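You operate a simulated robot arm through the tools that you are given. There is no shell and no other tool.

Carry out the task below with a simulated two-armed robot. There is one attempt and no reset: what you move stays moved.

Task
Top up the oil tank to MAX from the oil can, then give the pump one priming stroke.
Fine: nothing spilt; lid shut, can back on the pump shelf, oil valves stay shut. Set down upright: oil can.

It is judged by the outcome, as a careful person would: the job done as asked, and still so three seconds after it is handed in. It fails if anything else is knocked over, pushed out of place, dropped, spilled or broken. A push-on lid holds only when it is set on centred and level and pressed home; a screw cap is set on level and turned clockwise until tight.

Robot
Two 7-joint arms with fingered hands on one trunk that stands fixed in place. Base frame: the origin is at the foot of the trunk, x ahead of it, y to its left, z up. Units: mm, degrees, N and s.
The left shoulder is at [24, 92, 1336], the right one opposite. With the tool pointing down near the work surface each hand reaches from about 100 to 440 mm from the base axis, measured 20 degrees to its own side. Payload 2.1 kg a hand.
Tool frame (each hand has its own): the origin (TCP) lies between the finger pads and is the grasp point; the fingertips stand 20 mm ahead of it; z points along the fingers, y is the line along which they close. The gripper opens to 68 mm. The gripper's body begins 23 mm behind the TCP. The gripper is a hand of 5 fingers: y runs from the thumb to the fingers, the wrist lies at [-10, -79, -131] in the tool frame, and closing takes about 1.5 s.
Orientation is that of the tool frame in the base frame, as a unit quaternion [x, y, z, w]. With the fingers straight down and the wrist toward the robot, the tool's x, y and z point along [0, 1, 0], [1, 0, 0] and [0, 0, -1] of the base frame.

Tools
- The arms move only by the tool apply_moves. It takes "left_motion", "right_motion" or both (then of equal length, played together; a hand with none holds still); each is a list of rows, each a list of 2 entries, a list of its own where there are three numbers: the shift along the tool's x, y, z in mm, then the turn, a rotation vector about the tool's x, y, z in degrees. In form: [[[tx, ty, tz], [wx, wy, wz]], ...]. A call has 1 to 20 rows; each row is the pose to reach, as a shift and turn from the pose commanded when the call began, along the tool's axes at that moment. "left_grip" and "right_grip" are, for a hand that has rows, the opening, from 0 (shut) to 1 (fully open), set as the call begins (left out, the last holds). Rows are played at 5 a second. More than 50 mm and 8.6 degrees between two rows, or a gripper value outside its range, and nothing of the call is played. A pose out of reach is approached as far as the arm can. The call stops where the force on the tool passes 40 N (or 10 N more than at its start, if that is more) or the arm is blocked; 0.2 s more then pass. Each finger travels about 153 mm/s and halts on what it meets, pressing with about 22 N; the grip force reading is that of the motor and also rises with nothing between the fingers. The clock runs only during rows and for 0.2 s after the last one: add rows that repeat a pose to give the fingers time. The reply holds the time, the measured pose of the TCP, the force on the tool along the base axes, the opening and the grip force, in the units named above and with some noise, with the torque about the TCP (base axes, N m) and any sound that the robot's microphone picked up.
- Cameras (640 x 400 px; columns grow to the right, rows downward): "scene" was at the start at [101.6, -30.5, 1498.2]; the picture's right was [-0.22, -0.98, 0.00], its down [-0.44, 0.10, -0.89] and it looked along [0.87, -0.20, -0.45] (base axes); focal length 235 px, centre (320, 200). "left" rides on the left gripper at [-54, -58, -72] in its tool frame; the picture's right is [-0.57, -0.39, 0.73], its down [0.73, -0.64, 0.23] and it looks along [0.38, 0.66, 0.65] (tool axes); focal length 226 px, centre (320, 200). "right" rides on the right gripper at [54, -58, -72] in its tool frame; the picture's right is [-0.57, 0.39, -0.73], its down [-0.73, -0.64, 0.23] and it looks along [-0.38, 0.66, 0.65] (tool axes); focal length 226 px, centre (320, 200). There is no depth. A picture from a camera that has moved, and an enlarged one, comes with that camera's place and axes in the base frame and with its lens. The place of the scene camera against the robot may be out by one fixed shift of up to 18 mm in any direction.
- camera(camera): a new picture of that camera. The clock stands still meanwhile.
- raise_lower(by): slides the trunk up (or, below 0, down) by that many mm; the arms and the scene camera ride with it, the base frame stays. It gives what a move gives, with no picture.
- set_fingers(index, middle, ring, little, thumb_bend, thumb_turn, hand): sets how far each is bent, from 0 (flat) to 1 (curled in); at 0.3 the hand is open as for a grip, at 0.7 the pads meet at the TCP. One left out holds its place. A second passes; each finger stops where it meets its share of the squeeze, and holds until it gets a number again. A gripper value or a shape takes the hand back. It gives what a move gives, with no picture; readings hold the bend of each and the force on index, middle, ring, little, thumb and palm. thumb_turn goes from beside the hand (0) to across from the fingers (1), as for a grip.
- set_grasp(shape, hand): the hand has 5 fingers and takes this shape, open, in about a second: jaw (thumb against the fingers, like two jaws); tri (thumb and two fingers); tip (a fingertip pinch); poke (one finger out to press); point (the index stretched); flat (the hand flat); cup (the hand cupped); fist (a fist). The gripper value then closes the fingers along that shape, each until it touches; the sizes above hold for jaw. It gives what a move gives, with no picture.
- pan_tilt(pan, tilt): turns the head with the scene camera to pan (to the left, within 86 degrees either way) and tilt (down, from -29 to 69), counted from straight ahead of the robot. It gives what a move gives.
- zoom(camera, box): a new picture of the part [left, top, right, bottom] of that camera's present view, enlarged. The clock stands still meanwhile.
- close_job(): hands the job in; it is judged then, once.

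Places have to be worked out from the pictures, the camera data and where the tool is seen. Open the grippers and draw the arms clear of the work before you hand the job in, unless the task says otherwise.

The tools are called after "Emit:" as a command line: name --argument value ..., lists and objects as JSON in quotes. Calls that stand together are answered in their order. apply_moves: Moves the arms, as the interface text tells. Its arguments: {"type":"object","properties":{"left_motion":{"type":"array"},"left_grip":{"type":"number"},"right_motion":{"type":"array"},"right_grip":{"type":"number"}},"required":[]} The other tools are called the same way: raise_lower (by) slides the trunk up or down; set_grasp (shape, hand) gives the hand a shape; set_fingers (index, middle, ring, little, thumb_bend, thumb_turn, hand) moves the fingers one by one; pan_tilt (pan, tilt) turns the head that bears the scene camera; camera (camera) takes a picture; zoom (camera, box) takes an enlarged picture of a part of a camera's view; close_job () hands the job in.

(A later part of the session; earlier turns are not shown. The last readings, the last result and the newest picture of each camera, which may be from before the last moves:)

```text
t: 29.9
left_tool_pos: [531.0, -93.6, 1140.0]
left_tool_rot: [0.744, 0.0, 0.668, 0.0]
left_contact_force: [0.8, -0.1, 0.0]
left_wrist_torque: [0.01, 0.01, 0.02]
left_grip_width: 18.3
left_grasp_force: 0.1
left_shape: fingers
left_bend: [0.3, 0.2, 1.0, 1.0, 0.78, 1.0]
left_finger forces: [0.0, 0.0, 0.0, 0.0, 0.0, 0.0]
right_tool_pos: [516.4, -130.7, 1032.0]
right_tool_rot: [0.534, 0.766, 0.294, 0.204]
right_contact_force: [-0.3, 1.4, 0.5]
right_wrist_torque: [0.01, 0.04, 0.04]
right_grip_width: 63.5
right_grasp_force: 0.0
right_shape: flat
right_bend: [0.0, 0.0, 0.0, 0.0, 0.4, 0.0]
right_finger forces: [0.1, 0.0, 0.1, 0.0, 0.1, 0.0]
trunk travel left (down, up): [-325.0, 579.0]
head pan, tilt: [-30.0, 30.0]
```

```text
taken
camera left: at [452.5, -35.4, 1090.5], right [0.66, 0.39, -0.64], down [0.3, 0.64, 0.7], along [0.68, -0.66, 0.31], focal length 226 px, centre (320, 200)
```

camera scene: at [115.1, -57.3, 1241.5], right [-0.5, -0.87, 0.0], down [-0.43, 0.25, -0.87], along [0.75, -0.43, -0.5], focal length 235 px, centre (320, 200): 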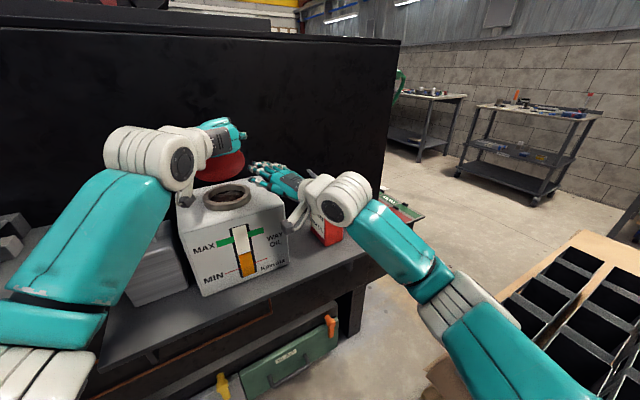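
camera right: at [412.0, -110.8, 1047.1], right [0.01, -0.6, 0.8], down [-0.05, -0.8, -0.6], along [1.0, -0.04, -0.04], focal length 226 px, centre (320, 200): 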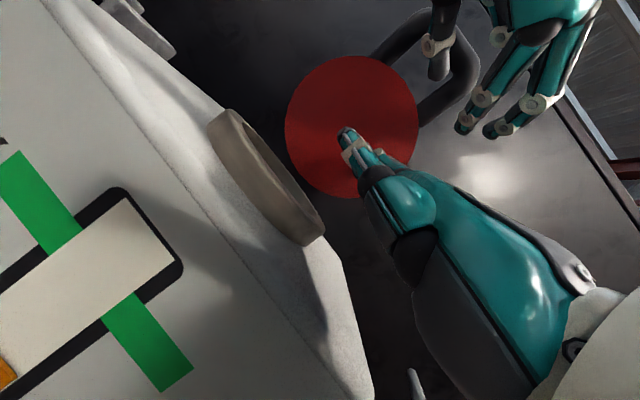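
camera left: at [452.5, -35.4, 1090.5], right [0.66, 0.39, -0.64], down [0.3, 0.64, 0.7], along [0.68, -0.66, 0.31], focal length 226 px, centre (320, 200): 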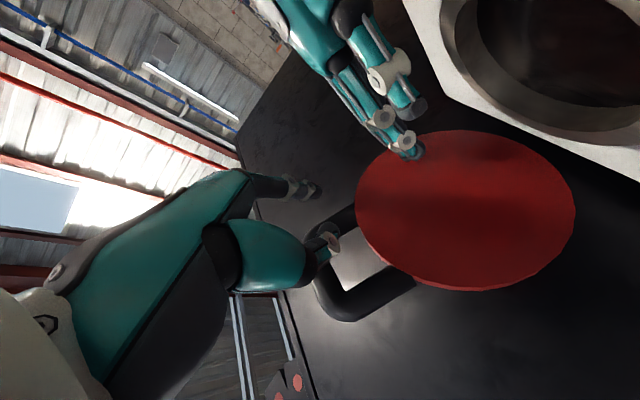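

Both hands read zero force, so the lid stands by itself. I gently push a bit further with the right hand to open it more, past vertical if it goes.

Emit:
apply_moves --right_motion '[[[0.9, 4.5, 5.5], [0, 0, 0]], [[1.8, 9, 11], [0, 0, 0]], [[2.7, 13.5, 16.5], [0, 0, 0]], [[2.7, 13.5, 16.5], [0, 0, 0]]]'

Emit:
camera --camera "right"

Emit:
camera --camera "left"

```text
t: 30.9
left_tool_pos: [529.8, -92.9, 1137.9]
left_tool_rot: [0.744, 0.001, 0.669, -0.001]
left_contact_force: [0.0, 0.0, -0.6]
left_wrist_torque: [0.04, 0.0, -0.01]
left_grip_width: 18.2
left_grasp_force: 0.1
left_shape: fingers
left_bend: [0.3, 0.2, 1.0, 1.0, 0.78, 1.0]
left_finger forces: [0.1, 0.0, 0.1, 0.1, 0.0, 0.1]
right_tool_pos: [536.7, -120.8, 1028.2]
right_tool_rot: [0.535, 0.765, 0.293, 0.205]
right_contact_force: [-0.4, 0.2, 0.6]
right_wrist_torque: [0.0, -0.03, 0.03]
right_grip_width: 63.3
right_grasp_force: 0.1
right_shape: flat
right_bend: [0.0, 0.0, 0.0, 0.0, 0.4, 0.0]
right_finger forces: [0.0, 0.5, 0.0, 0.0, 0.1, 0.0]
trunk travel left (down, up): [-325.0, 579.0]
head pan, tilt: [-30.0, 30.0]
```

```text
taken
camera right: at [431.3, -101.3, 1043.1], right [0.01, -0.6, 0.8], down [-0.05, -0.8, -0.6], along [1.0, -0.04, -0.04], focal length 226 px, centre (320, 200)
```

right: 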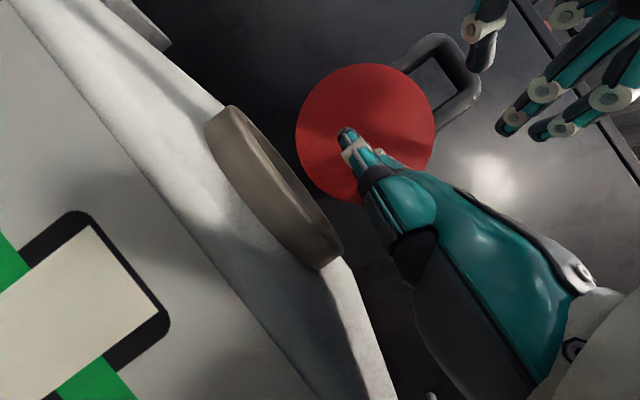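

```text
taken
camera left: at [452.4, -35.4, 1090.5], right [0.66, 0.39, -0.64], down [0.3, 0.64, 0.7], along [0.68, -0.66, 0.31], focal length 226 px, centre (320, 200)
```

left: 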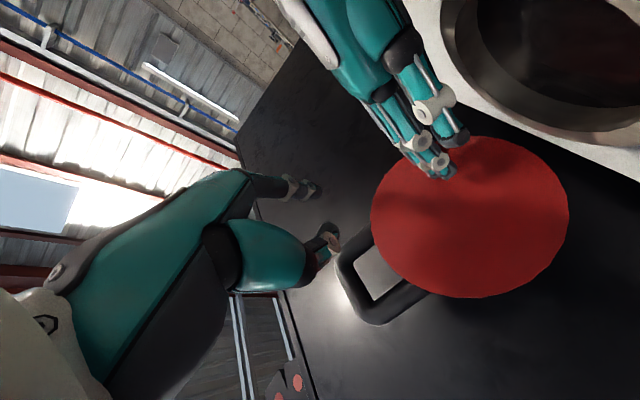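

The lid now stands near vertical and offers almost no resistance. I push a further 15 mm to bring it past vertical or onto its stop.

Emit:
apply_moves --right_motion '[[[-1, 4, 4], [0, 0, 0]], [[-2, 8, 8], [0, 0, 0]], [[-3, 12, 12], [0, 0, 0]], [[-3, 12, 12], [0, 0, 0]]]'

Emit:
camera --camera "right"

Emit:
camera --camera "left"

```text
t: 31.9
left_tool_pos: [526.7, -92.7, 1138.6]
left_tool_rot: [0.743, 0.001, 0.67, -0.001]
left_contact_force: [0.4, 1.1, 0.4]
left_wrist_torque: [0.01, -0.01, 0.01]
left_grip_width: 18.0
left_grasp_force: 0.0
left_shape: fingers
left_bend: [0.3, 0.2, 1.0, 1.0, 0.78, 1.0]
left_finger forces: [0.0, 0.0, 0.1, 0.0, 0.1, 0.1]
right_tool_pos: [549.7, -117.9, 1028.7]
right_tool_rot: [0.535, 0.765, 0.294, 0.206]
right_contact_force: [-17.0, -3.5, 0.5]
right_wrist_torque: [0.13, -0.94, -0.05]
right_grip_width: 63.1
right_grasp_force: 0.2
right_shape: flat
right_bend: [0.0, 0.0, 0.0, 0.0, 0.4, 0.0]
right_finger forces: [0.0, 8.8, 8.4, 0.1, 0.1, 0.0]
trunk travel left (down, up): [-325.0, 579.0]
head pan, tilt: [-30.0, 30.0]
```

```text
taken
camera right: at [445.5, -98.6, 1043.3], right [0.01, -0.6, 0.8], down [-0.05, -0.8, -0.6], along [1.0, -0.04, -0.03], focal length 226 px, centre (320, 200)
```

right: 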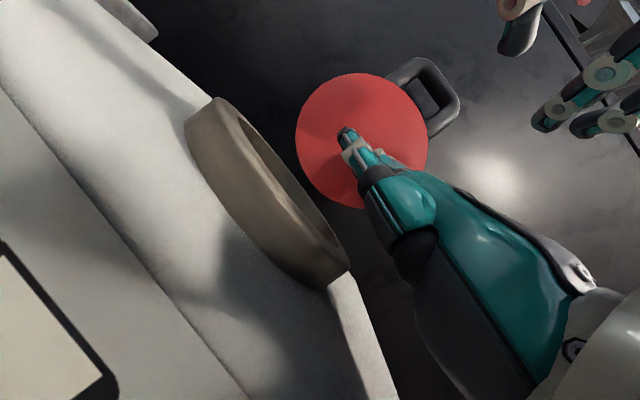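

```text
taken
camera left: at [449.9, -36.0, 1091.6], right [0.66, 0.39, -0.64], down [0.3, 0.64, 0.71], along [0.68, -0.66, 0.31], focal length 226 px, centre (320, 200)
```

left: 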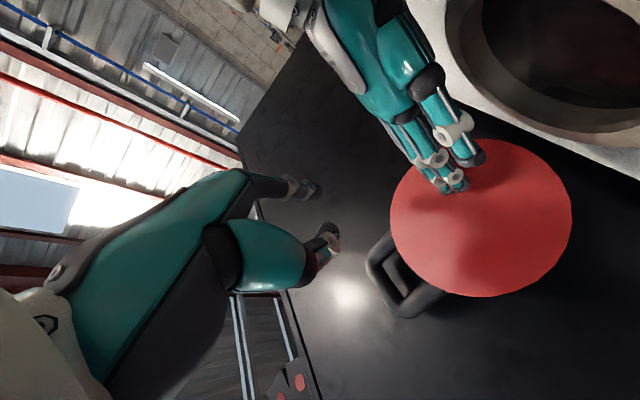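

The push met a firm stop (17 N) with the lid past vertical. I withdraw the right hand along its approach path and check that the lid stays open.

Emit:
apply_moves --right_motion '[[[-4, -13, -16], [0, 0, 0]], [[-12, -39.5, -48.5], [0, 0, 0]], [[-20, -66, -81], [0, 0, 0]], [[-28, -92, -113], [0, 0, 0]], [[-36, -118, -145], [0, 0, 0]], [[-40, -131.6, -161.7], [0, 0, 0]]]'

Emit:
camera --camera "right"

Emit:
camera --camera "left"

Emit:
camera --camera "scene"

```text
t: 33.3
left_tool_pos: [529.6, -92.5, 1137.2]
left_tool_rot: [0.744, 0.001, 0.668, -0.001]
left_contact_force: [0.2, -1.0, -0.3]
left_wrist_torque: [0.04, -0.01, -0.01]
left_grip_width: 18.2
left_grasp_force: 0.0
left_shape: fingers
left_bend: [0.3, 0.2, 1.0, 1.0, 0.78, 1.0]
left_finger forces: [0.1, 0.0, 0.0, 0.0, 0.0, 0.0]
right_tool_pos: [374.0, -227.9, 1059.7]
right_tool_rot: [0.535, 0.765, 0.294, 0.206]
right_contact_force: [1.2, 0.2, 0.2]
right_wrist_torque: [-0.02, 0.01, -0.01]
right_grip_width: 63.3
right_grasp_force: 0.1
right_shape: flat
right_bend: [0.0, 0.0, 0.0, 0.0, 0.4, 0.0]
right_finger forces: [0.0, 0.0, 0.0, 0.0, 0.1, 0.1]
trunk travel left (down, up): [-325.0, 579.0]
head pan, tilt: [-30.0, 30.0]
```

```text
taken
camera right: at [268.0, -208.9, 1074.3], right [0.01, -0.6, 0.8], down [-0.05, -0.8, -0.6], along [1.0, -0.03, -0.04], focal length 226 px, centre (320, 200)
```

right: 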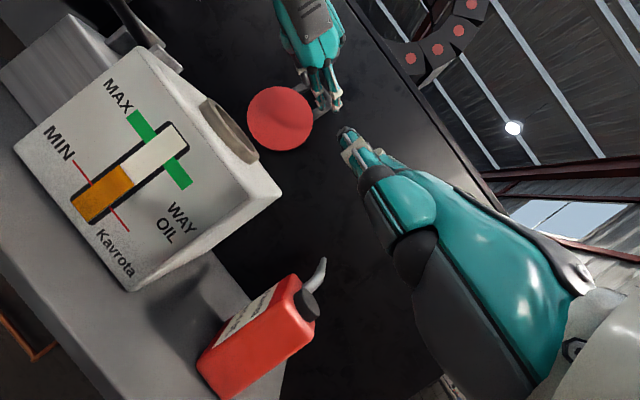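

```text
taken
camera left: at [452.4, -35.4, 1090.5], right [0.66, 0.39, -0.64], down [0.3, 0.64, 0.7], along [0.68, -0.66, 0.31], focal length 226 px, centre (320, 200)
```

left: 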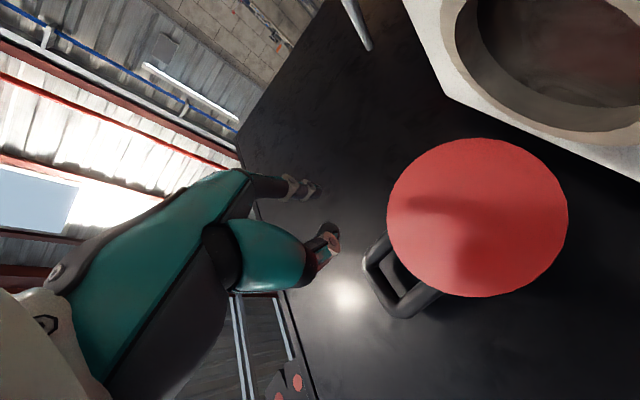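

```text
taken
camera scene: at [114.2, -55.6, 1241.6], right [-0.5, -0.87, 0.0], down [-0.43, 0.25, -0.87], along [0.75, -0.43, -0.5], focal length 235 px, centre (320, 200)
```

scene: 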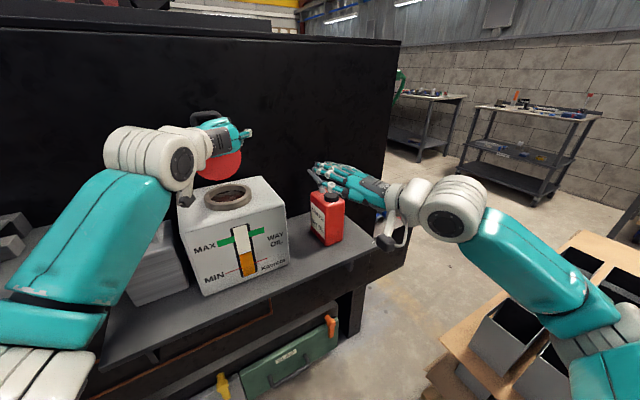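

The lid stays open beyond vertical by itself. I pull the left hand back and swing it to a parking pose at the left, where its camera can watch the gauge.

Emit:
apply_moves --left_motion '[[[-4.3, 0, -39.8], [0, 0, 0]], [[-3.7, -10, -80.1], [0, 0, 0]], [[-1.9, -40, -110.4], [0, -7, 0]], [[-1.6, -75, -125.5], [0, -15, 0]], [[-3.2, -110, -140.5], [0, -23, 0]], [[-4.8, -145, -155.4], [0, -31, 0]], [[-6.4, -175, -170.3], [0, -39, 0]], [[-6.5, -200, -180.3], [0, -47, 0]], [[-7.6, -212, -190.3], [0, -54, 0]]]'

Emit:
set_grasp --shape "jaw" --hand "right"

Emit:
camera --camera "left"

Emit:
camera --camera "scene"

```text
t: 35.3
left_tool_pos: [337.3, 120.8, 1150.6]
left_tool_rot: [0.966, 0.001, 0.257, 0.0]
left_contact_force: [-0.5, 0.8, -0.3]
left_wrist_torque: [-0.01, 0.02, -0.02]
left_grip_width: 18.4
left_grasp_force: 0.1
left_shape: fingers
left_bend: [0.3, 0.2, 1.0, 1.0, 0.78, 1.0]
left_finger forces: [0.0, 0.0, 0.0, 0.1, 0.0, 0.0]
right_tool_pos: [372.9, -229.1, 1059.2]
right_tool_rot: [0.535, 0.765, 0.293, 0.206]
right_contact_force: [-0.1, -0.1, 1.2]
right_wrist_torque: [0.0, -0.03, -0.01]
right_grip_width: 63.3
right_grasp_force: 0.1
right_shape: flat
right_bend: [0.0, 0.0, 0.0, 0.0, 0.4, 0.0]
right_finger forces: [0.1, 0.0, 0.0, 0.0, 0.1, 0.0]
trunk travel left (down, up): [-325.0, 579.0]
head pan, tilt: [-30.0, 30.0]
```

```text
t: 36.2
left_tool_pos: [338.5, 119.5, 1150.8]
left_tool_rot: [0.966, 0.001, 0.259, 0.0]
left_contact_force: [-0.7, 0.0, -0.4]
left_wrist_torque: [-0.01, -0.04, 0.01]
left_grip_width: 18.2
left_grasp_force: 0.0
left_shape: fingers
left_bend: [0.3, 0.2, 1.0, 1.0, 0.78, 1.0]
left_finger forces: [0.1, 0.1, 0.1, 0.0, 0.0, 0.0]
right_tool_pos: [373.0, -229.6, 1058.3]
right_tool_rot: [0.535, 0.765, 0.294, 0.205]
right_contact_force: [-0.3, -0.2, 0.2]
right_wrist_torque: [0.01, -0.02, 0.01]
right_grip_width: 67.6
right_grasp_force: 0.0
right_shape: jaw
right_bend: [0.3, 0.3, 0.3, 0.3, 0.3, 0.98]
right_finger forces: [0.1, 0.1, 0.1, 0.0, 0.0, 0.0]
trunk travel left (down, up): [-325.0, 579.0]
head pan, tilt: [-30.0, 30.0]
```

```text
taken
camera left: at [255.2, 176.8, 1184.5], right [-0.13, 0.39, -0.91], down [0.75, 0.64, 0.17], along [0.65, -0.66, -0.37], focal length 226 px, centre (320, 200)
```

left: 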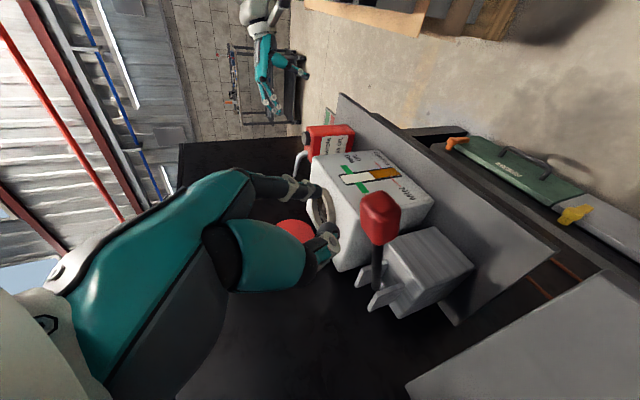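

```text
taken
camera scene: at [114.3, -55.5, 1241.6], right [-0.5, -0.87, 0.0], down [-0.43, 0.25, -0.87], along [0.75, -0.43, -0.5], focal length 235 px, centre (320, 200)
```

scene: 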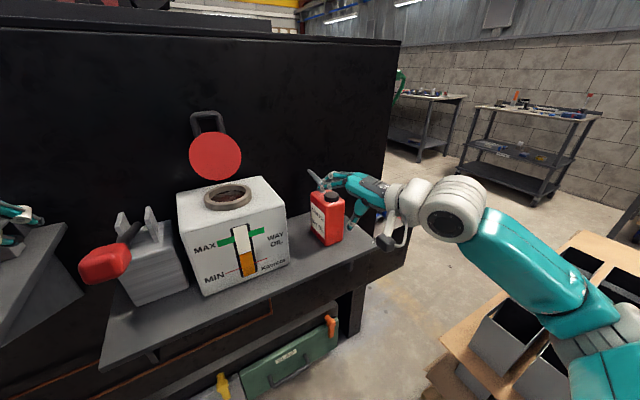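

The lid is open and both views are clear. I zoom on the can with all three cameras to fix its geometry before gripping it.

Emit:
zoom --camera "scene" --box '[280, 160, 380, 250]'

Emit:
zoom --camera "right" --box '[160, 230, 360, 400]'

Emit:
zoom --camera "left" --box '[280, 110, 420, 230]'

```text
4.44 times, centred on (330, 205) of scene
camera zoom: at [114.3, -55.5, 1241.6], right [-0.5, -0.87, 0.0], down [-0.43, 0.25, -0.87], along [0.75, -0.43, -0.5], focal length 1043 px, centre (276, 178)
```

zoom: 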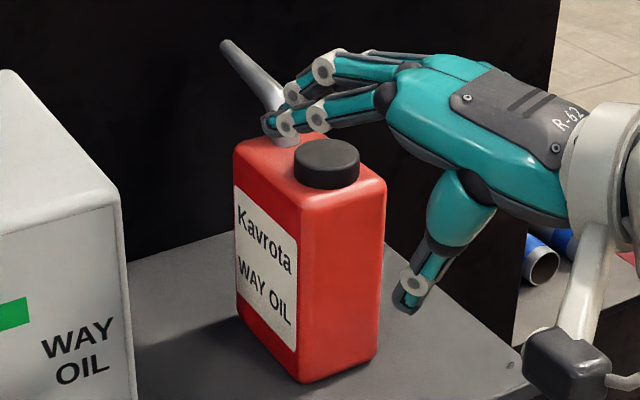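

```text
2.35 times, centred on (260, 315) of right
camera zoom: at [268.3, -208.9, 1074.0], right [0.01, -0.6, 0.8], down [-0.05, -0.8, -0.6], along [1.0, -0.04, -0.04], focal length 532 px, centre (461, -71)
```

zoom: 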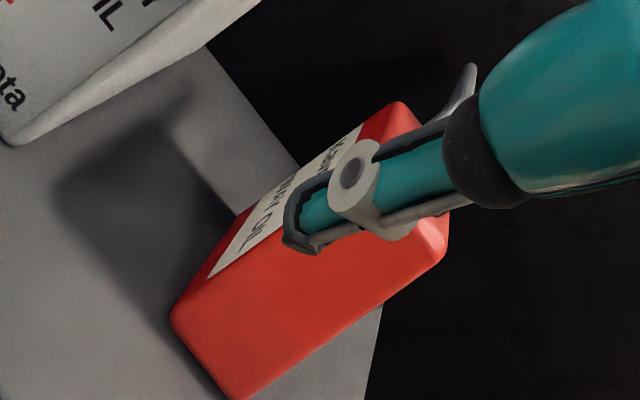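

```text
3.33 times, centred on (350, 170) of left
camera zoom: at [255.2, 176.8, 1184.5], right [-0.13, 0.39, -0.91], down [0.75, 0.64, 0.17], along [0.65, -0.66, -0.37], focal length 754 px, centre (220, 300)
```

zoom: 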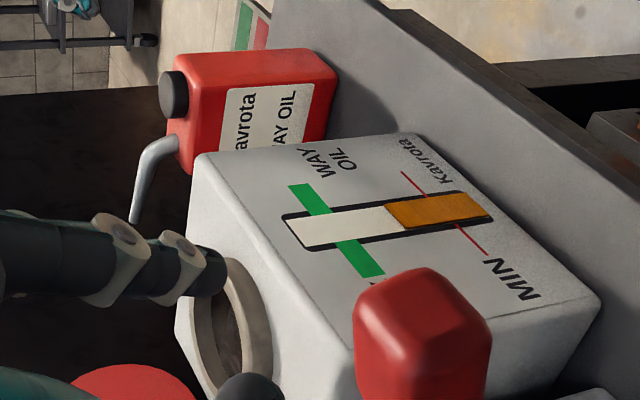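

The can front face is at x≈491, it spans y -327..-277 and z 861–978, and the spout points +x. For a level grip the shoulder needs to be lower, so I lower the trunk another 100 mm.

Emit:
raise_lower --by -100

Emit:
camera --camera "scene"

```text
t: 37.5
left_tool_pos: [339.0, 120.3, 1049.9]
left_tool_rot: [0.966, 0.0, 0.258, 0.001]
left_contact_force: [-1.0, -0.7, 0.8]
left_wrist_torque: [0.0, -0.04, 0.01]
left_grip_width: 18.2
left_grasp_force: 0.1
left_shape: fingers
left_bend: [0.3, 0.2, 1.0, 1.0, 0.78, 1.0]
left_finger forces: [0.1, 0.0, 0.1, 0.0, 0.1, 0.1]
right_tool_pos: [372.7, -225.7, 959.9]
right_tool_rot: [0.536, 0.765, 0.293, 0.205]
right_contact_force: [0.2, -0.2, -0.3]
right_wrist_torque: [0.0, -0.03, -0.02]
right_grip_width: 67.8
right_grasp_force: 0.1
right_shape: jaw
right_bend: [0.3, 0.3, 0.3, 0.3, 0.3, 0.98]
right_finger forces: [0.1, 0.0, 0.0, 0.0, 0.0, 0.0]
trunk travel left (down, up): [-225.0, 679.0]
head pan, tilt: [-30.0, 30.0]
```

```text
taken
camera scene: at [131.5, -55.5, 1140.6], right [-0.5, -0.87, 0.0], down [-0.43, 0.25, -0.87], along [0.75, -0.43, -0.5], focal length 235 px, centre (320, 200)
```

scene: 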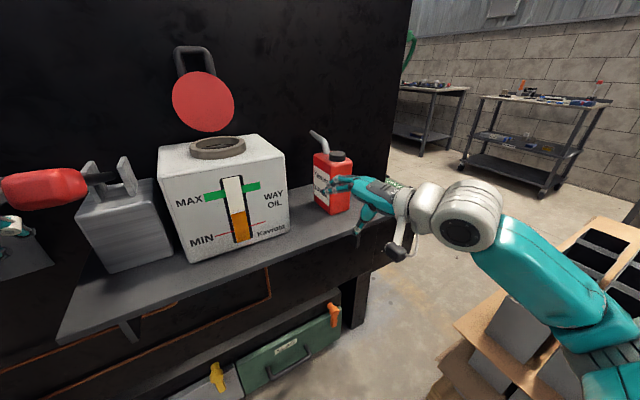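

There is more forward reach now that the trunk has leaned in. I roll the right hand to point forward, thumb left and fingers right, staging it in front of the can.

Emit:
apply_moves --right_motion '[[[-6.3, -0.5, 1.1], [-4.06, 1.75, 7.05]], [[-12.7, -1.1, 2.1], [-8.12, 3.51, 14.09]], [[-19, -1.6, 3.2], [-12.18, 5.26, 21.14]], [[-25.4, -2.2, 4.3], [-16.25, 7.02, 28.18]], [[-31.7, -2.7, 5.3], [-20.31, 8.77, 35.23]], [[-38, -3.2, 6.4], [-24.37, 10.52, 42.28]], [[-44.4, -3.8, 7.5], [-28.43, 12.28, 49.32]], [[-50.7, -4.3, 8.6], [-32.49, 14.03, 56.37]], [[-57, -4.8, 9.6], [-36.55, 15.78, 63.42]], [[-63.4, -5.4, 10.7], [-40.62, 17.54, 70.46]], [[-69.7, -5.9, 11.8], [-44.68, 19.29, 77.51]], [[-76.1, -6.5, 12.8], [-48.74, 21.05, 84.55]], [[-82.4, -7, 13.9], [-52.8, 22.8, 91.6]], [[-82.4, -7, 13.9], [-52.8, 22.8, 91.6]]]'

Emit:
camera --camera "scene"

Emit:
camera --camera "right"

```text
t: 40.5
left_tool_pos: [338.7, 118.7, 1049.0]
left_tool_rot: [0.966, 0.0, 0.257, 0.0]
left_contact_force: [0.1, -0.2, 0.2]
left_wrist_torque: [0.0, -0.01, -0.01]
left_grip_width: 18.3
left_grasp_force: 0.1
left_shape: fingers
left_bend: [0.3, 0.2, 1.0, 1.0, 0.78, 1.0]
left_finger forces: [0.0, 0.0, 0.0, 0.1, 0.0, 0.1]
right_tool_pos: [405.9, -302.5, 944.2]
right_tool_rot: [0.708, 0.0, 0.706, 0.0]
right_contact_force: [0.8, -0.2, 0.7]
right_wrist_torque: [0.05, 0.04, -0.01]
right_grip_width: 68.0
right_grasp_force: 0.0
right_shape: jaw
right_bend: [0.3, 0.3, 0.3, 0.3, 0.3, 0.98]
right_finger forces: [0.0, 0.0, 0.0, 0.1, 0.0, 0.1]
trunk travel left (down, up): [-225.0, 679.0]
head pan, tilt: [-30.0, 30.0]
```

```text
taken
camera scene: at [131.6, -55.4, 1140.5], right [-0.5, -0.87, 0.0], down [-0.43, 0.25, -0.87], along [0.75, -0.43, -0.5], focal length 235 px, centre (320, 200)
```

scene: 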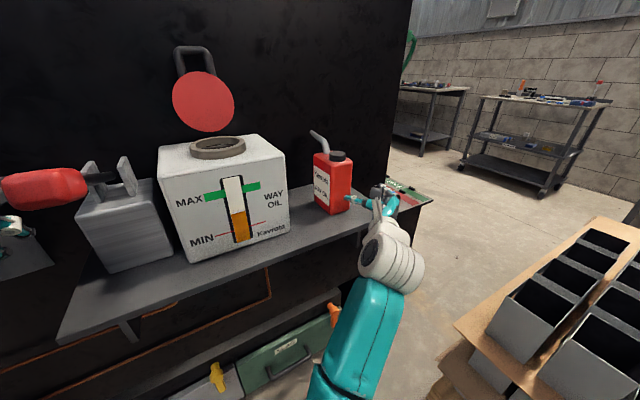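

```text
taken
camera right: at [333.4, -243.9, 999.1], right [-0.73, -0.39, -0.57], down [0.23, 0.64, -0.73], along [0.65, -0.66, -0.38], focal length 226 px, centre (320, 200)
```

right: 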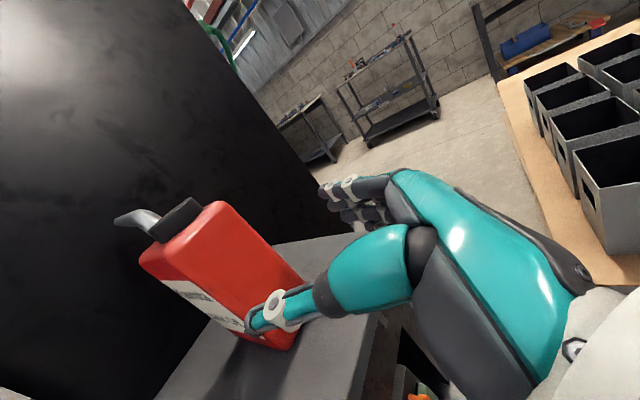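

The orientation is right, and the can is confirmed centred at y≈-302. I advance toward it, pausing when the fingertips just reach alongside.

Emit:
apply_moves --right_motion '[[[-5, 0, 20], [0, 0, 0]], [[-10, 0, 40], [0, 0, 0]], [[-14, 0, 60], [0, 0, 0]], [[-14, 0, 68], [0, 0, 0]]]'

Emit:
camera --camera "right"

Emit:
zoom --camera "scene" --box '[280, 110, 440, 230]'

Emit:
zoom --camera "left" --box '[220, 60, 420, 230]'

```text
t: 41.5
left_tool_pos: [339.7, 119.2, 1049.6]
left_tool_rot: [0.966, 0.0, 0.258, 0.0]
left_contact_force: [-0.4, -0.8, -0.6]
left_wrist_torque: [0.0, -0.01, -0.02]
left_grip_width: 18.1
left_grasp_force: 0.1
left_shape: fingers
left_bend: [0.3, 0.2, 1.0, 1.0, 0.78, 1.0]
left_finger forces: [0.1, 0.0, 0.0, 0.0, 0.1, 0.0]
right_tool_pos: [474.1, -302.7, 930.8]
right_tool_rot: [0.708, 0.002, 0.707, 0.0]
right_contact_force: [0.2, 0.0, 0.7]
right_wrist_torque: [0.01, 0.0, 0.02]
right_grip_width: 67.9
right_grasp_force: 0.0
right_shape: jaw
right_bend: [0.3, 0.3, 0.3, 0.3, 0.3, 0.98]
right_finger forces: [0.0, 0.0, 0.0, 0.0, 0.1, 0.1]
trunk travel left (down, up): [-225.0, 679.0]
head pan, tilt: [-30.0, 30.0]
```

```text
taken
camera right: at [401.2, -244.5, 984.7], right [-0.73, -0.39, -0.56], down [0.23, 0.64, -0.73], along [0.65, -0.66, -0.38], focal length 226 px, centre (320, 200)
```

right: 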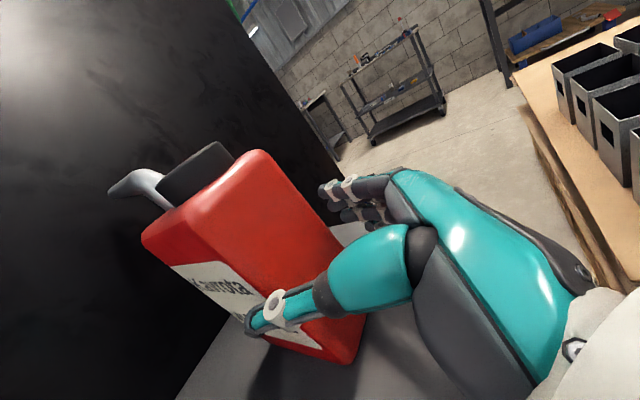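

```text
3.33 times, centred on (360, 170) of scene
camera zoom: at [131.6, -55.4, 1140.5], right [-0.5, -0.87, 0.0], down [-0.43, 0.25, -0.87], along [0.75, -0.43, -0.5], focal length 782 px, centre (187, 300)
```

zoom: 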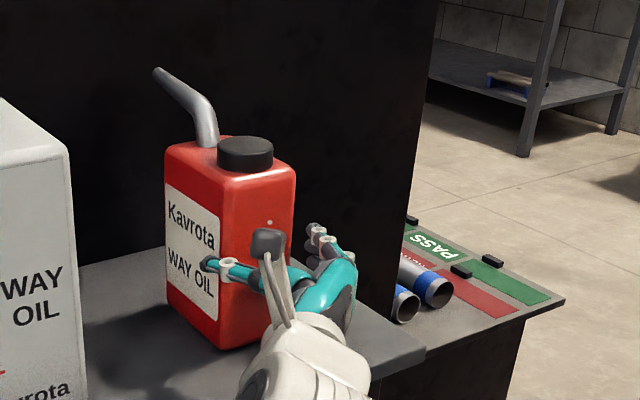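

```text
2.35 times, centred on (320, 145) of left
camera zoom: at [256.1, 176.3, 1084.0], right [-0.13, 0.39, -0.91], down [0.75, 0.64, 0.17], along [0.65, -0.66, -0.37], focal length 532 px, centre (320, 329)
```

zoom: 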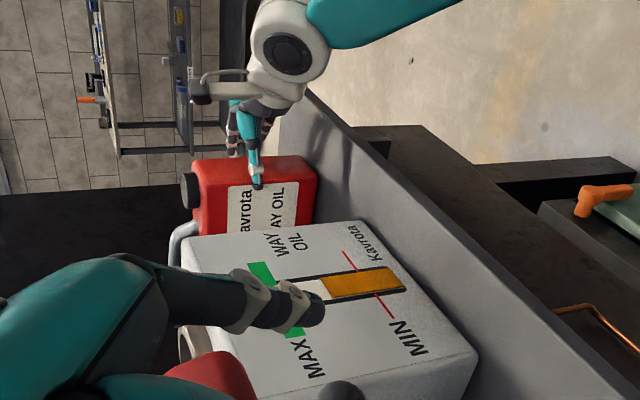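

Thumb and fingers straddle the can cleanly with no contact. I move in the last 32 mm.

Emit:
apply_moves --right_motion '[[[0, 0, 8], [0, 0, 0]], [[0, 0, 16], [0, 0, 0]], [[0, 0, 24], [0, 0, 0]], [[0, 0, 32], [0, 0, 0]], [[0, 0, 32], [0, 0, 0]]]'

Emit:
camera --camera "right"

Emit:
zoom --camera "scene" --box '[280, 110, 440, 230]'

```text
t: 42.7
left_tool_pos: [338.1, 119.4, 1050.3]
left_tool_rot: [0.966, 0.001, 0.259, -0.001]
left_contact_force: [0.5, 0.2, 0.6]
left_wrist_torque: [0.01, -0.01, -0.02]
left_grip_width: 18.0
left_grasp_force: 0.1
left_shape: fingers
left_bend: [0.3, 0.2, 1.0, 1.0, 0.78, 1.0]
left_finger forces: [0.1, 0.0, 0.0, 0.0, 0.0, 0.0]
right_tool_pos: [505.7, -302.5, 930.2]
right_tool_rot: [0.708, 0.001, 0.707, 0.0]
right_contact_force: [-1.4, 0.0, 0.6]
right_wrist_torque: [-0.03, -0.02, 0.0]
right_grip_width: 68.2
right_grasp_force: 0.2
right_shape: jaw
right_bend: [0.3, 0.3, 0.3, 0.3, 0.29, 0.98]
right_finger forces: [0.7, 0.0, 0.0, 0.0, 0.9, 0.1]
trunk travel left (down, up): [-225.0, 679.0]
head pan, tilt: [-30.0, 30.0]
```

```text
taken
camera right: at [433.1, -243.3, 984.9], right [-0.73, -0.39, -0.56], down [0.23, 0.64, -0.73], along [0.65, -0.66, -0.38], focal length 226 px, centre (320, 200)
```

right: 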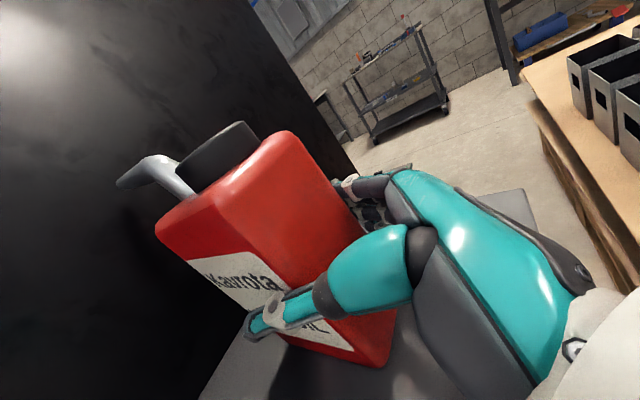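

```text
3.33 times, centred on (360, 170) of scene
camera zoom: at [131.5, -55.4, 1140.5], right [-0.5, -0.87, 0.0], down [-0.43, 0.25, -0.87], along [0.75, -0.43, -0.5], focal length 782 px, centre (187, 300)
```

zoom: 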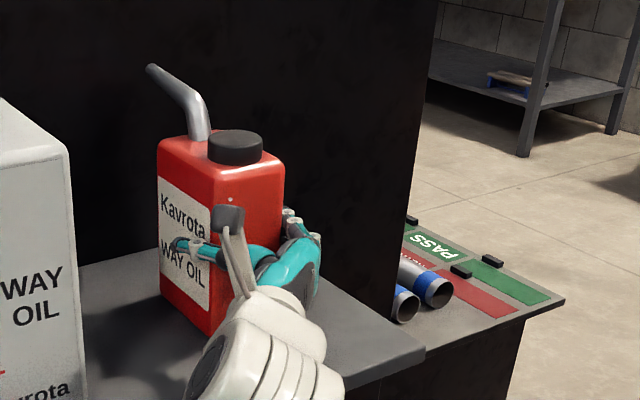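

The hand nudged the can about 5–7 mm forward, with light contact forces. I close the right grip on the can now.

Emit:
apply_moves --right_motion '[[[0, 0, 0], [0, 0, 0]], [[0, 0, 0], [0, 0, 0]], [[0, 0, 0], [0, 0, 0]], [[0, 0, 0], [0, 0, 0]], [[0, 0, 0], [0, 0, 0]], [[0, 0, 0], [0, 0, 0]], [[0, 0, 0], [0, 0, 0]], [[0, 0, 0], [0, 0, 0]]]' --right_grip 0

Emit:
zoom --camera "scene" --box '[280, 110, 440, 230]'

Emit:
camera --camera "right"

```text
t: 44.5
left_tool_pos: [338.8, 118.7, 1049.3]
left_tool_rot: [0.966, 0.001, 0.259, 0.0]
left_contact_force: [0.8, 0.4, 0.9]
left_wrist_torque: [-0.04, 0.01, 0.03]
left_grip_width: 18.0
left_grasp_force: 0.0
left_shape: fingers
left_bend: [0.3, 0.2, 1.0, 1.0, 0.78, 1.0]
left_finger forces: [0.1, 0.0, 0.0, 0.0, 0.0, 0.0]
right_tool_pos: [504.0, -301.6, 930.7]
right_tool_rot: [0.707, 0.001, 0.707, 0.0]
right_contact_force: [2.7, 0.0, 1.1]
right_wrist_torque: [-0.14, 0.01, 0.05]
right_grip_width: 52.5
right_grasp_force: 22.1
right_shape: jaw
right_bend: [0.29, 0.37, 0.34, 0.32, 0.49, 0.98]
right_finger forces: [13.7, 7.9, 2.5, 1.6, 26.2, 0.1]
trunk travel left (down, up): [-225.0, 679.0]
head pan, tilt: [-30.0, 30.0]
```

```text
3.33 times, centred on (360, 170) of scene
camera zoom: at [131.8, -55.3, 1140.5], right [-0.5, -0.87, 0.0], down [-0.43, 0.25, -0.87], along [0.75, -0.43, -0.5], focal length 782 px, centre (187, 300)
```

zoom: 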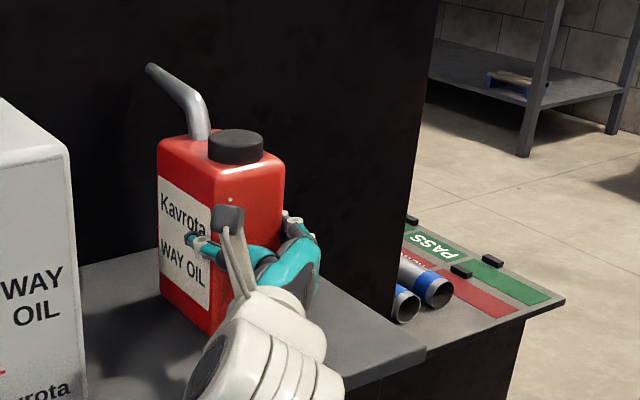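

```text
taken
camera right: at [433.3, -243.1, 984.8], right [-0.73, -0.39, -0.56], down [0.23, 0.64, -0.73], along [0.65, -0.66, -0.38], focal length 226 px, centre (320, 200)
```

right: 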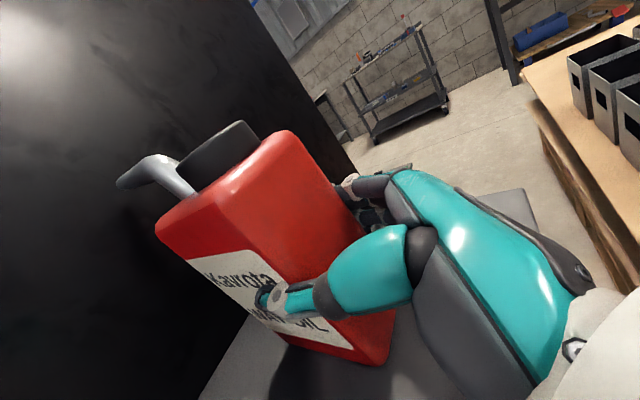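

The grip is firm (thumb 26 N, fingers 26 N in total). I lift 20 mm to test the hold and feel the weight.

Emit:
apply_moves --right_motion '[[[5, 0, 0], [0, 0, 0]], [[10, 0, 0], [0, 0, 0]], [[15, 0, 0], [0, 0, 0]], [[20, 0, 0], [0, 0, 0]], [[20, 0, 0], [0, 0, 0]]]'

Emit:
zoom --camera "scene" --box '[280, 110, 440, 230]'

Emit:
camera --camera "right"

```text
t: 45.7
left_tool_pos: [340.1, 118.9, 1050.1]
left_tool_rot: [0.966, 0.001, 0.258, -0.001]
left_contact_force: [0.6, -0.5, 0.1]
left_wrist_torque: [-0.02, 0.02, 0.0]
left_grip_width: 18.4
left_grasp_force: 0.1
left_shape: fingers
left_bend: [0.3, 0.2, 1.0, 1.0, 0.78, 1.0]
left_finger forces: [0.0, 0.1, 0.0, 0.0, 0.0, 0.1]
right_tool_pos: [505.8, -302.0, 949.3]
right_tool_rot: [0.707, 0.0, 0.707, -0.001]
right_contact_force: [-0.6, 0.2, -4.2]
right_wrist_torque: [-0.01, 0.16, -0.01]
right_grip_width: 52.9
right_grasp_force: 22.3
right_shape: jaw
right_bend: [0.29, 0.37, 0.34, 0.31, 0.49, 0.99]
right_finger forces: [13.5, 7.9, 2.9, 2.0, 26.0, 0.0]
trunk travel left (down, up): [-225.0, 679.0]
head pan, tilt: [-30.0, 30.0]
```

```text
3.33 times, centred on (360, 170) of scene
camera zoom: at [132.0, -55.6, 1140.4], right [-0.5, -0.87, 0.0], down [-0.43, 0.25, -0.87], along [0.75, -0.43, -0.5], focal length 782 px, centre (187, 300)
```

zoom: 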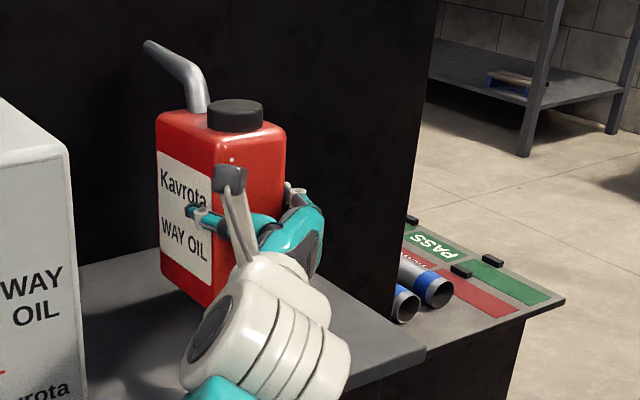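

```text
taken
camera right: at [433.1, -243.5, 1005.1], right [-0.73, -0.39, -0.56], down [0.23, 0.64, -0.73], along [0.65, -0.66, -0.38], focal length 226 px, centre (320, 200)
```

right: 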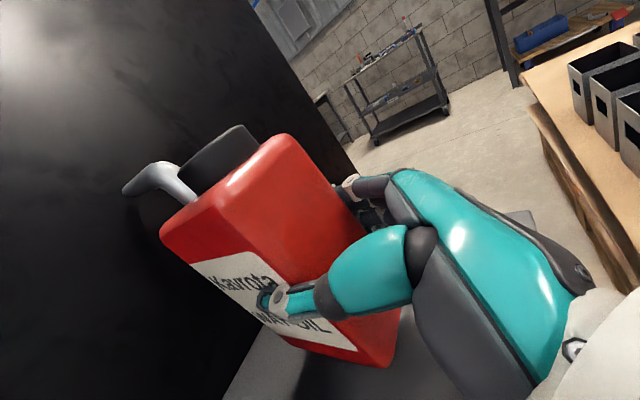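

The can is held securely, weighs about 0.43 kg, and has not rotated. The spout tip is at TCP +(116,4,77). I raise it upright, pull back and turn 30° toward the tank, with the can bottom staying above the neck height.

Emit:
apply_moves --right_motion '[[[15.7, -1, -5.8], [0, 0, 0]], [[35.7, -2, -12.8], [0, 0, 0]], [[55.7, -4, -22.8], [0, 0, 0]], [[75.7, -7, -35.8], [0, 0, 0]], [[93.7, -11, -48.8], [0, 0, 0]], [[110.7, -16, -60.8], [3, 0, 0]], [[127.7, -22, -71.8], [6, 0, 0]], [[142.7, -30, -80.8], [9, 0, 0]], [[155.7, -39, -87.8], [12, 0, 0]], [[167.7, -49, -93.8], [15, 0, 0]], [[177.7, -59, -97.8], [19, 0, 0]], [[183.7, -69, -100.8], [23, 0, 0]], [[185.7, -77, -103.8], [27, 0, 0]], [[185.7, -82, -105.8], [30, 0, 0]], [[185.7, -82, -105.8], [30, 0, 0]]]'

Emit:
pan_tilt --pan -15 --tilt 20

Emit:
camera --camera "scene"

Emit:
camera --camera "left"

Emit:
camera --camera "right"

```text
t: 48.9
left_tool_pos: [339.9, 118.3, 1049.7]
left_tool_rot: [0.966, 0.001, 0.258, 0.0]
left_contact_force: [-0.3, 0.2, 0.3]
left_wrist_torque: [0.0, 0.01, -0.01]
left_grip_width: 18.4
left_grasp_force: 0.1
left_shape: fingers
left_bend: [0.3, 0.2, 1.0, 1.0, 0.78, 1.0]
left_finger forces: [0.0, 0.0, 0.0, 0.1, 0.1, 0.0]
right_tool_pos: [399.3, -218.3, 1136.0]
right_tool_rot: [0.683, 0.185, 0.682, -0.184]
right_contact_force: [1.3, 0.8, -4.5]
right_wrist_torque: [-0.1, 0.11, 0.0]
right_grip_width: 52.3
right_grasp_force: 22.0
right_shape: jaw
right_bend: [0.29, 0.37, 0.34, 0.31, 0.5, 0.99]
right_finger forces: [13.3, 8.0, 2.7, 2.0, 25.6, 0.1]
trunk travel left (down, up): [-225.0, 679.0]
head pan, tilt: [-30.0, 30.0]
```

```text
t: 49.7
left_tool_pos: [339.2, 119.2, 1049.8]
left_tool_rot: [0.966, 0.001, 0.258, 0.0]
left_contact_force: [0.3, -1.0, 0.8]
left_wrist_torque: [-0.01, 0.01, 0.06]
left_grip_width: 18.4
left_grasp_force: 0.1
left_shape: fingers
left_bend: [0.3, 0.2, 1.0, 1.0, 0.78, 1.0]
left_finger forces: [0.0, 0.1, 0.0, 0.0, 0.1, 0.0]
right_tool_pos: [399.6, -219.2, 1137.2]
right_tool_rot: [0.683, 0.185, 0.682, -0.183]
right_contact_force: [0.2, 0.0, -4.3]
right_wrist_torque: [-0.1, 0.13, 0.02]
right_grip_width: 52.6
right_grasp_force: 22.1
right_shape: jaw
right_bend: [0.29, 0.37, 0.34, 0.31, 0.5, 0.99]
right_finger forces: [13.2, 7.9, 2.9, 2.0, 25.7, 0.1]
trunk travel left (down, up): [-225.0, 679.0]
head pan, tilt: [-15.0, 20.0]
```

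```text
taken
camera scene: at [143.5, -34.5, 1156.5], right [-0.26, -0.97, 0.0], down [-0.33, 0.09, -0.94], along [0.91, -0.24, -0.34], focal length 235 px, centre (320, 200)
```

scene: 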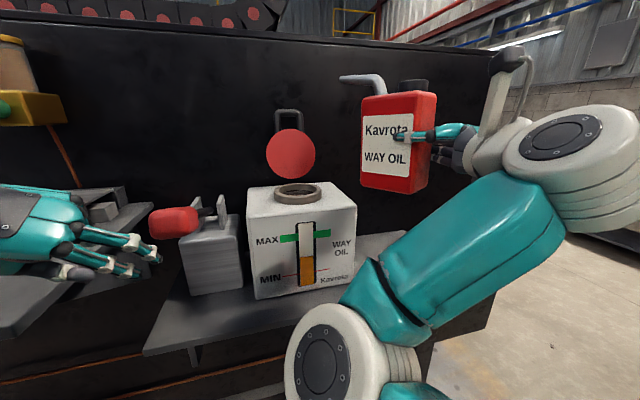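

```text
taken
camera left: at [256.3, 176.2, 1083.9], right [-0.13, 0.39, -0.91], down [0.75, 0.64, 0.17], along [0.65, -0.66, -0.37], focal length 226 px, centre (320, 200)
```

left: 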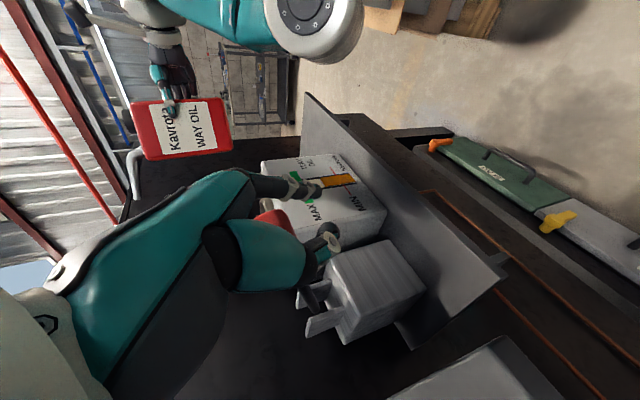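

```text
taken
camera right: at [308.1, -204.7, 1191.2], right [-0.44, -0.7, -0.56], down [-0.12, 0.67, -0.73], along [0.89, -0.25, -0.38], focal length 226 px, centre (320, 200)
```

right: 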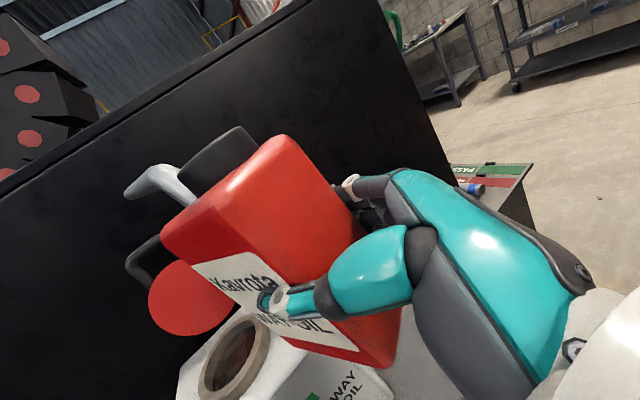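

The scene camera now shows the tank gauge, open neck and can together, and the spout position agrees with my estimate. I tilt the can to 28° while bringing the spout tip above the neck at about z 1095, then check alignment.

Emit:
apply_moves --right_motion '[[[-3, -7, 5], [0, -4, 0]], [[-6.6, -14.2, 10.2], [0, -8, 0]], [[-15, -19.5, 14.5], [0, -12, 0]], [[-23.5, -24.9, 18.5], [0, -16, 0]], [[-34, -28.6, 22.3], [0, -19, 0]], [[-44.4, -32.3, 26], [0, -22, 0]], [[-49.7, -33.9, 28.2], [0, -25, 0]], [[-55, -35.5, 30.3], [0, -28, 0]], [[-55, -35.5, 30.3], [0, -28, 0]]]'

Emit:
camera --camera "scene"

Emit:
camera --camera "left"

Emit:
camera --camera "right"

```text
t: 51.7
left_tool_pos: [339.4, 119.2, 1050.0]
left_tool_rot: [0.966, 0.001, 0.258, -0.001]
left_contact_force: [-0.6, 0.1, 0.1]
left_wrist_torque: [0.0, -0.01, 0.03]
left_grip_width: 18.2
left_grasp_force: 0.0
left_shape: fingers
left_bend: [0.3, 0.2, 1.0, 1.0, 0.78, 1.0]
left_finger forces: [0.0, 0.1, 0.0, 0.0, 0.0, 0.1]
right_tool_pos: [408.3, -175.0, 1080.2]
right_tool_rot: [0.828, 0.223, 0.496, -0.134]
right_contact_force: [-0.6, 0.1, -5.5]
right_wrist_torque: [-0.09, 0.1, 0.04]
right_grip_width: 52.4
right_grasp_force: 21.7
right_shape: jaw
right_bend: [0.29, 0.37, 0.34, 0.31, 0.5, 0.99]
right_finger forces: [13.4, 7.8, 2.9, 1.7, 25.5, 0.1]
trunk travel left (down, up): [-225.0, 679.0]
head pan, tilt: [-15.0, 20.0]
```

```text
taken
camera scene: at [143.5, -34.4, 1156.5], right [-0.26, -0.97, 0.0], down [-0.33, 0.09, -0.94], along [0.91, -0.24, -0.34], focal length 235 px, centre (320, 200)
```

scene: 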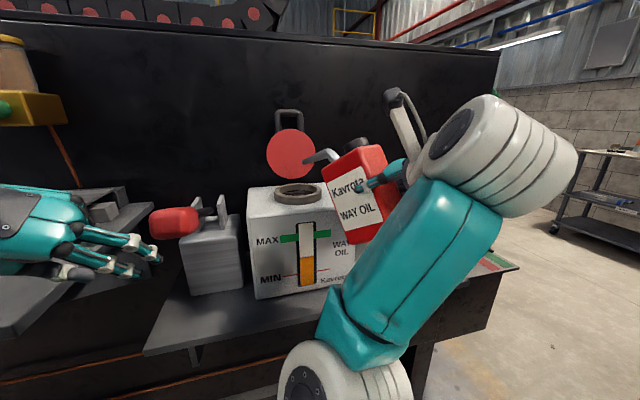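

```text
taken
camera left: at [256.4, 176.3, 1083.9], right [-0.13, 0.39, -0.91], down [0.75, 0.64, 0.17], along [0.65, -0.66, -0.37], focal length 226 px, centre (320, 200)
```

left: 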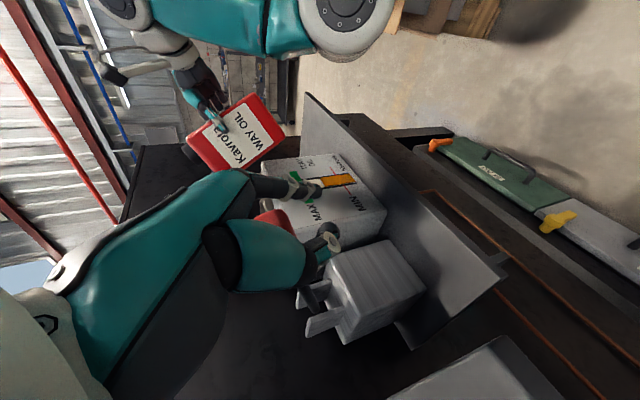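

```text
taken
camera right: at [345.8, -142.7, 1162.9], right [-0.59, -0.79, -0.16], down [-0.45, 0.48, -0.75], along [0.67, -0.38, -0.64], focal length 226 px, centre (320, 200)
```

right: 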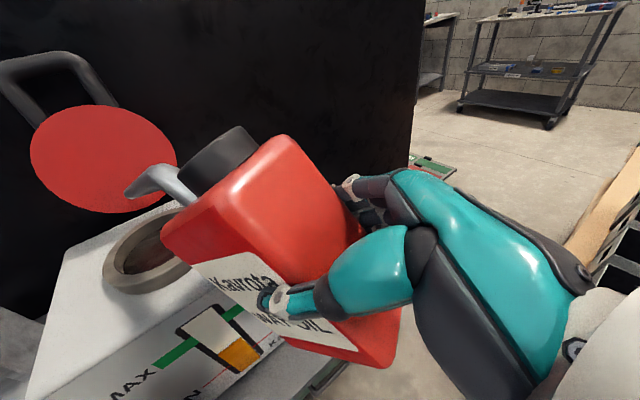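

The spout tip triangulates to about (525,-100,1089), nicely over the opening centred near (534,-90). I tilt on to 40° while lowering the tip to about z 1050.

Emit:
apply_moves --right_motion '[[[-1.8, -0.4, 2.2], [0, -2, 0]], [[-3.7, -0.7, 4.4], [0, -4, 0]], [[-5.8, -1.6, 6.1], [0, -6, 0]], [[-7.9, -2.4, 7.8], [0, -8, 0]], [[-10, -2.9, 9.5], [0, -10, 0]], [[-12, -3.4, 11.3], [0, -12, 0]]]'

Emit:
zoom --camera "scene" --box '[230, 120, 420, 300]'

Emit:
camera --camera "right"

```text
t: 53.1
left_tool_pos: [339.8, 119.3, 1048.6]
left_tool_rot: [0.966, 0.001, 0.258, 0.0]
left_contact_force: [-0.2, 1.0, -0.2]
left_wrist_torque: [-0.03, 0.01, -0.03]
left_grip_width: 17.8
left_grasp_force: 0.0
left_shape: fingers
left_bend: [0.3, 0.2, 1.0, 1.0, 0.78, 1.0]
left_finger forces: [0.0, 0.0, 0.0, 0.0, 0.0, 0.1]
right_tool_pos: [410.0, -169.2, 1065.9]
right_tool_rot: [0.876, 0.236, 0.406, -0.109]
right_contact_force: [0.0, -0.2, -4.2]
right_wrist_torque: [-0.07, 0.07, 0.01]
right_grip_width: 52.4
right_grasp_force: 21.9
right_shape: jaw
right_bend: [0.29, 0.37, 0.34, 0.31, 0.49, 0.99]
right_finger forces: [13.5, 7.9, 2.8, 1.5, 25.4, 0.1]
trunk travel left (down, up): [-225.0, 679.0]
head pan, tilt: [-15.0, 20.0]
```

```text
2.22 times, centred on (325, 210) of scene
camera zoom: at [143.5, -34.4, 1156.5], right [-0.26, -0.97, 0.0], down [-0.33, 0.09, -0.94], along [0.91, -0.24, -0.34], focal length 521 px, centre (309, 178)
```

zoom: 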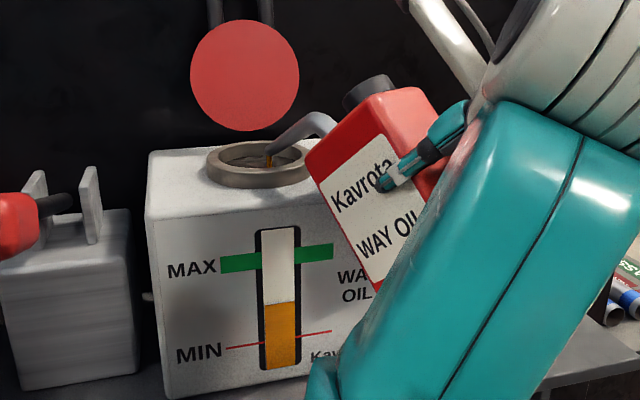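

```text
taken
camera right: at [363.4, -128.4, 1153.7], right [-0.6, -0.8, 0.04], down [-0.58, 0.4, -0.71], along [0.55, -0.45, -0.7], focal length 226 px, centre (320, 200)
```

right: 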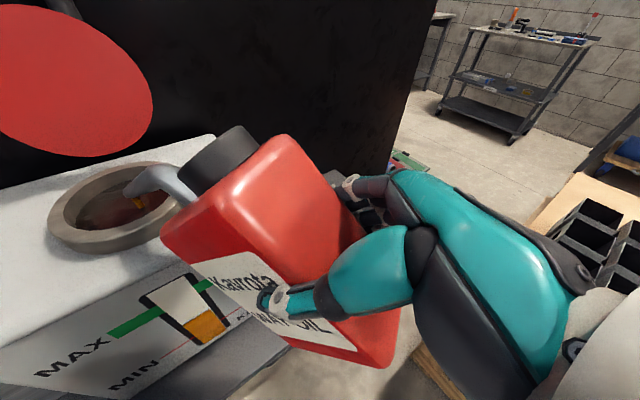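

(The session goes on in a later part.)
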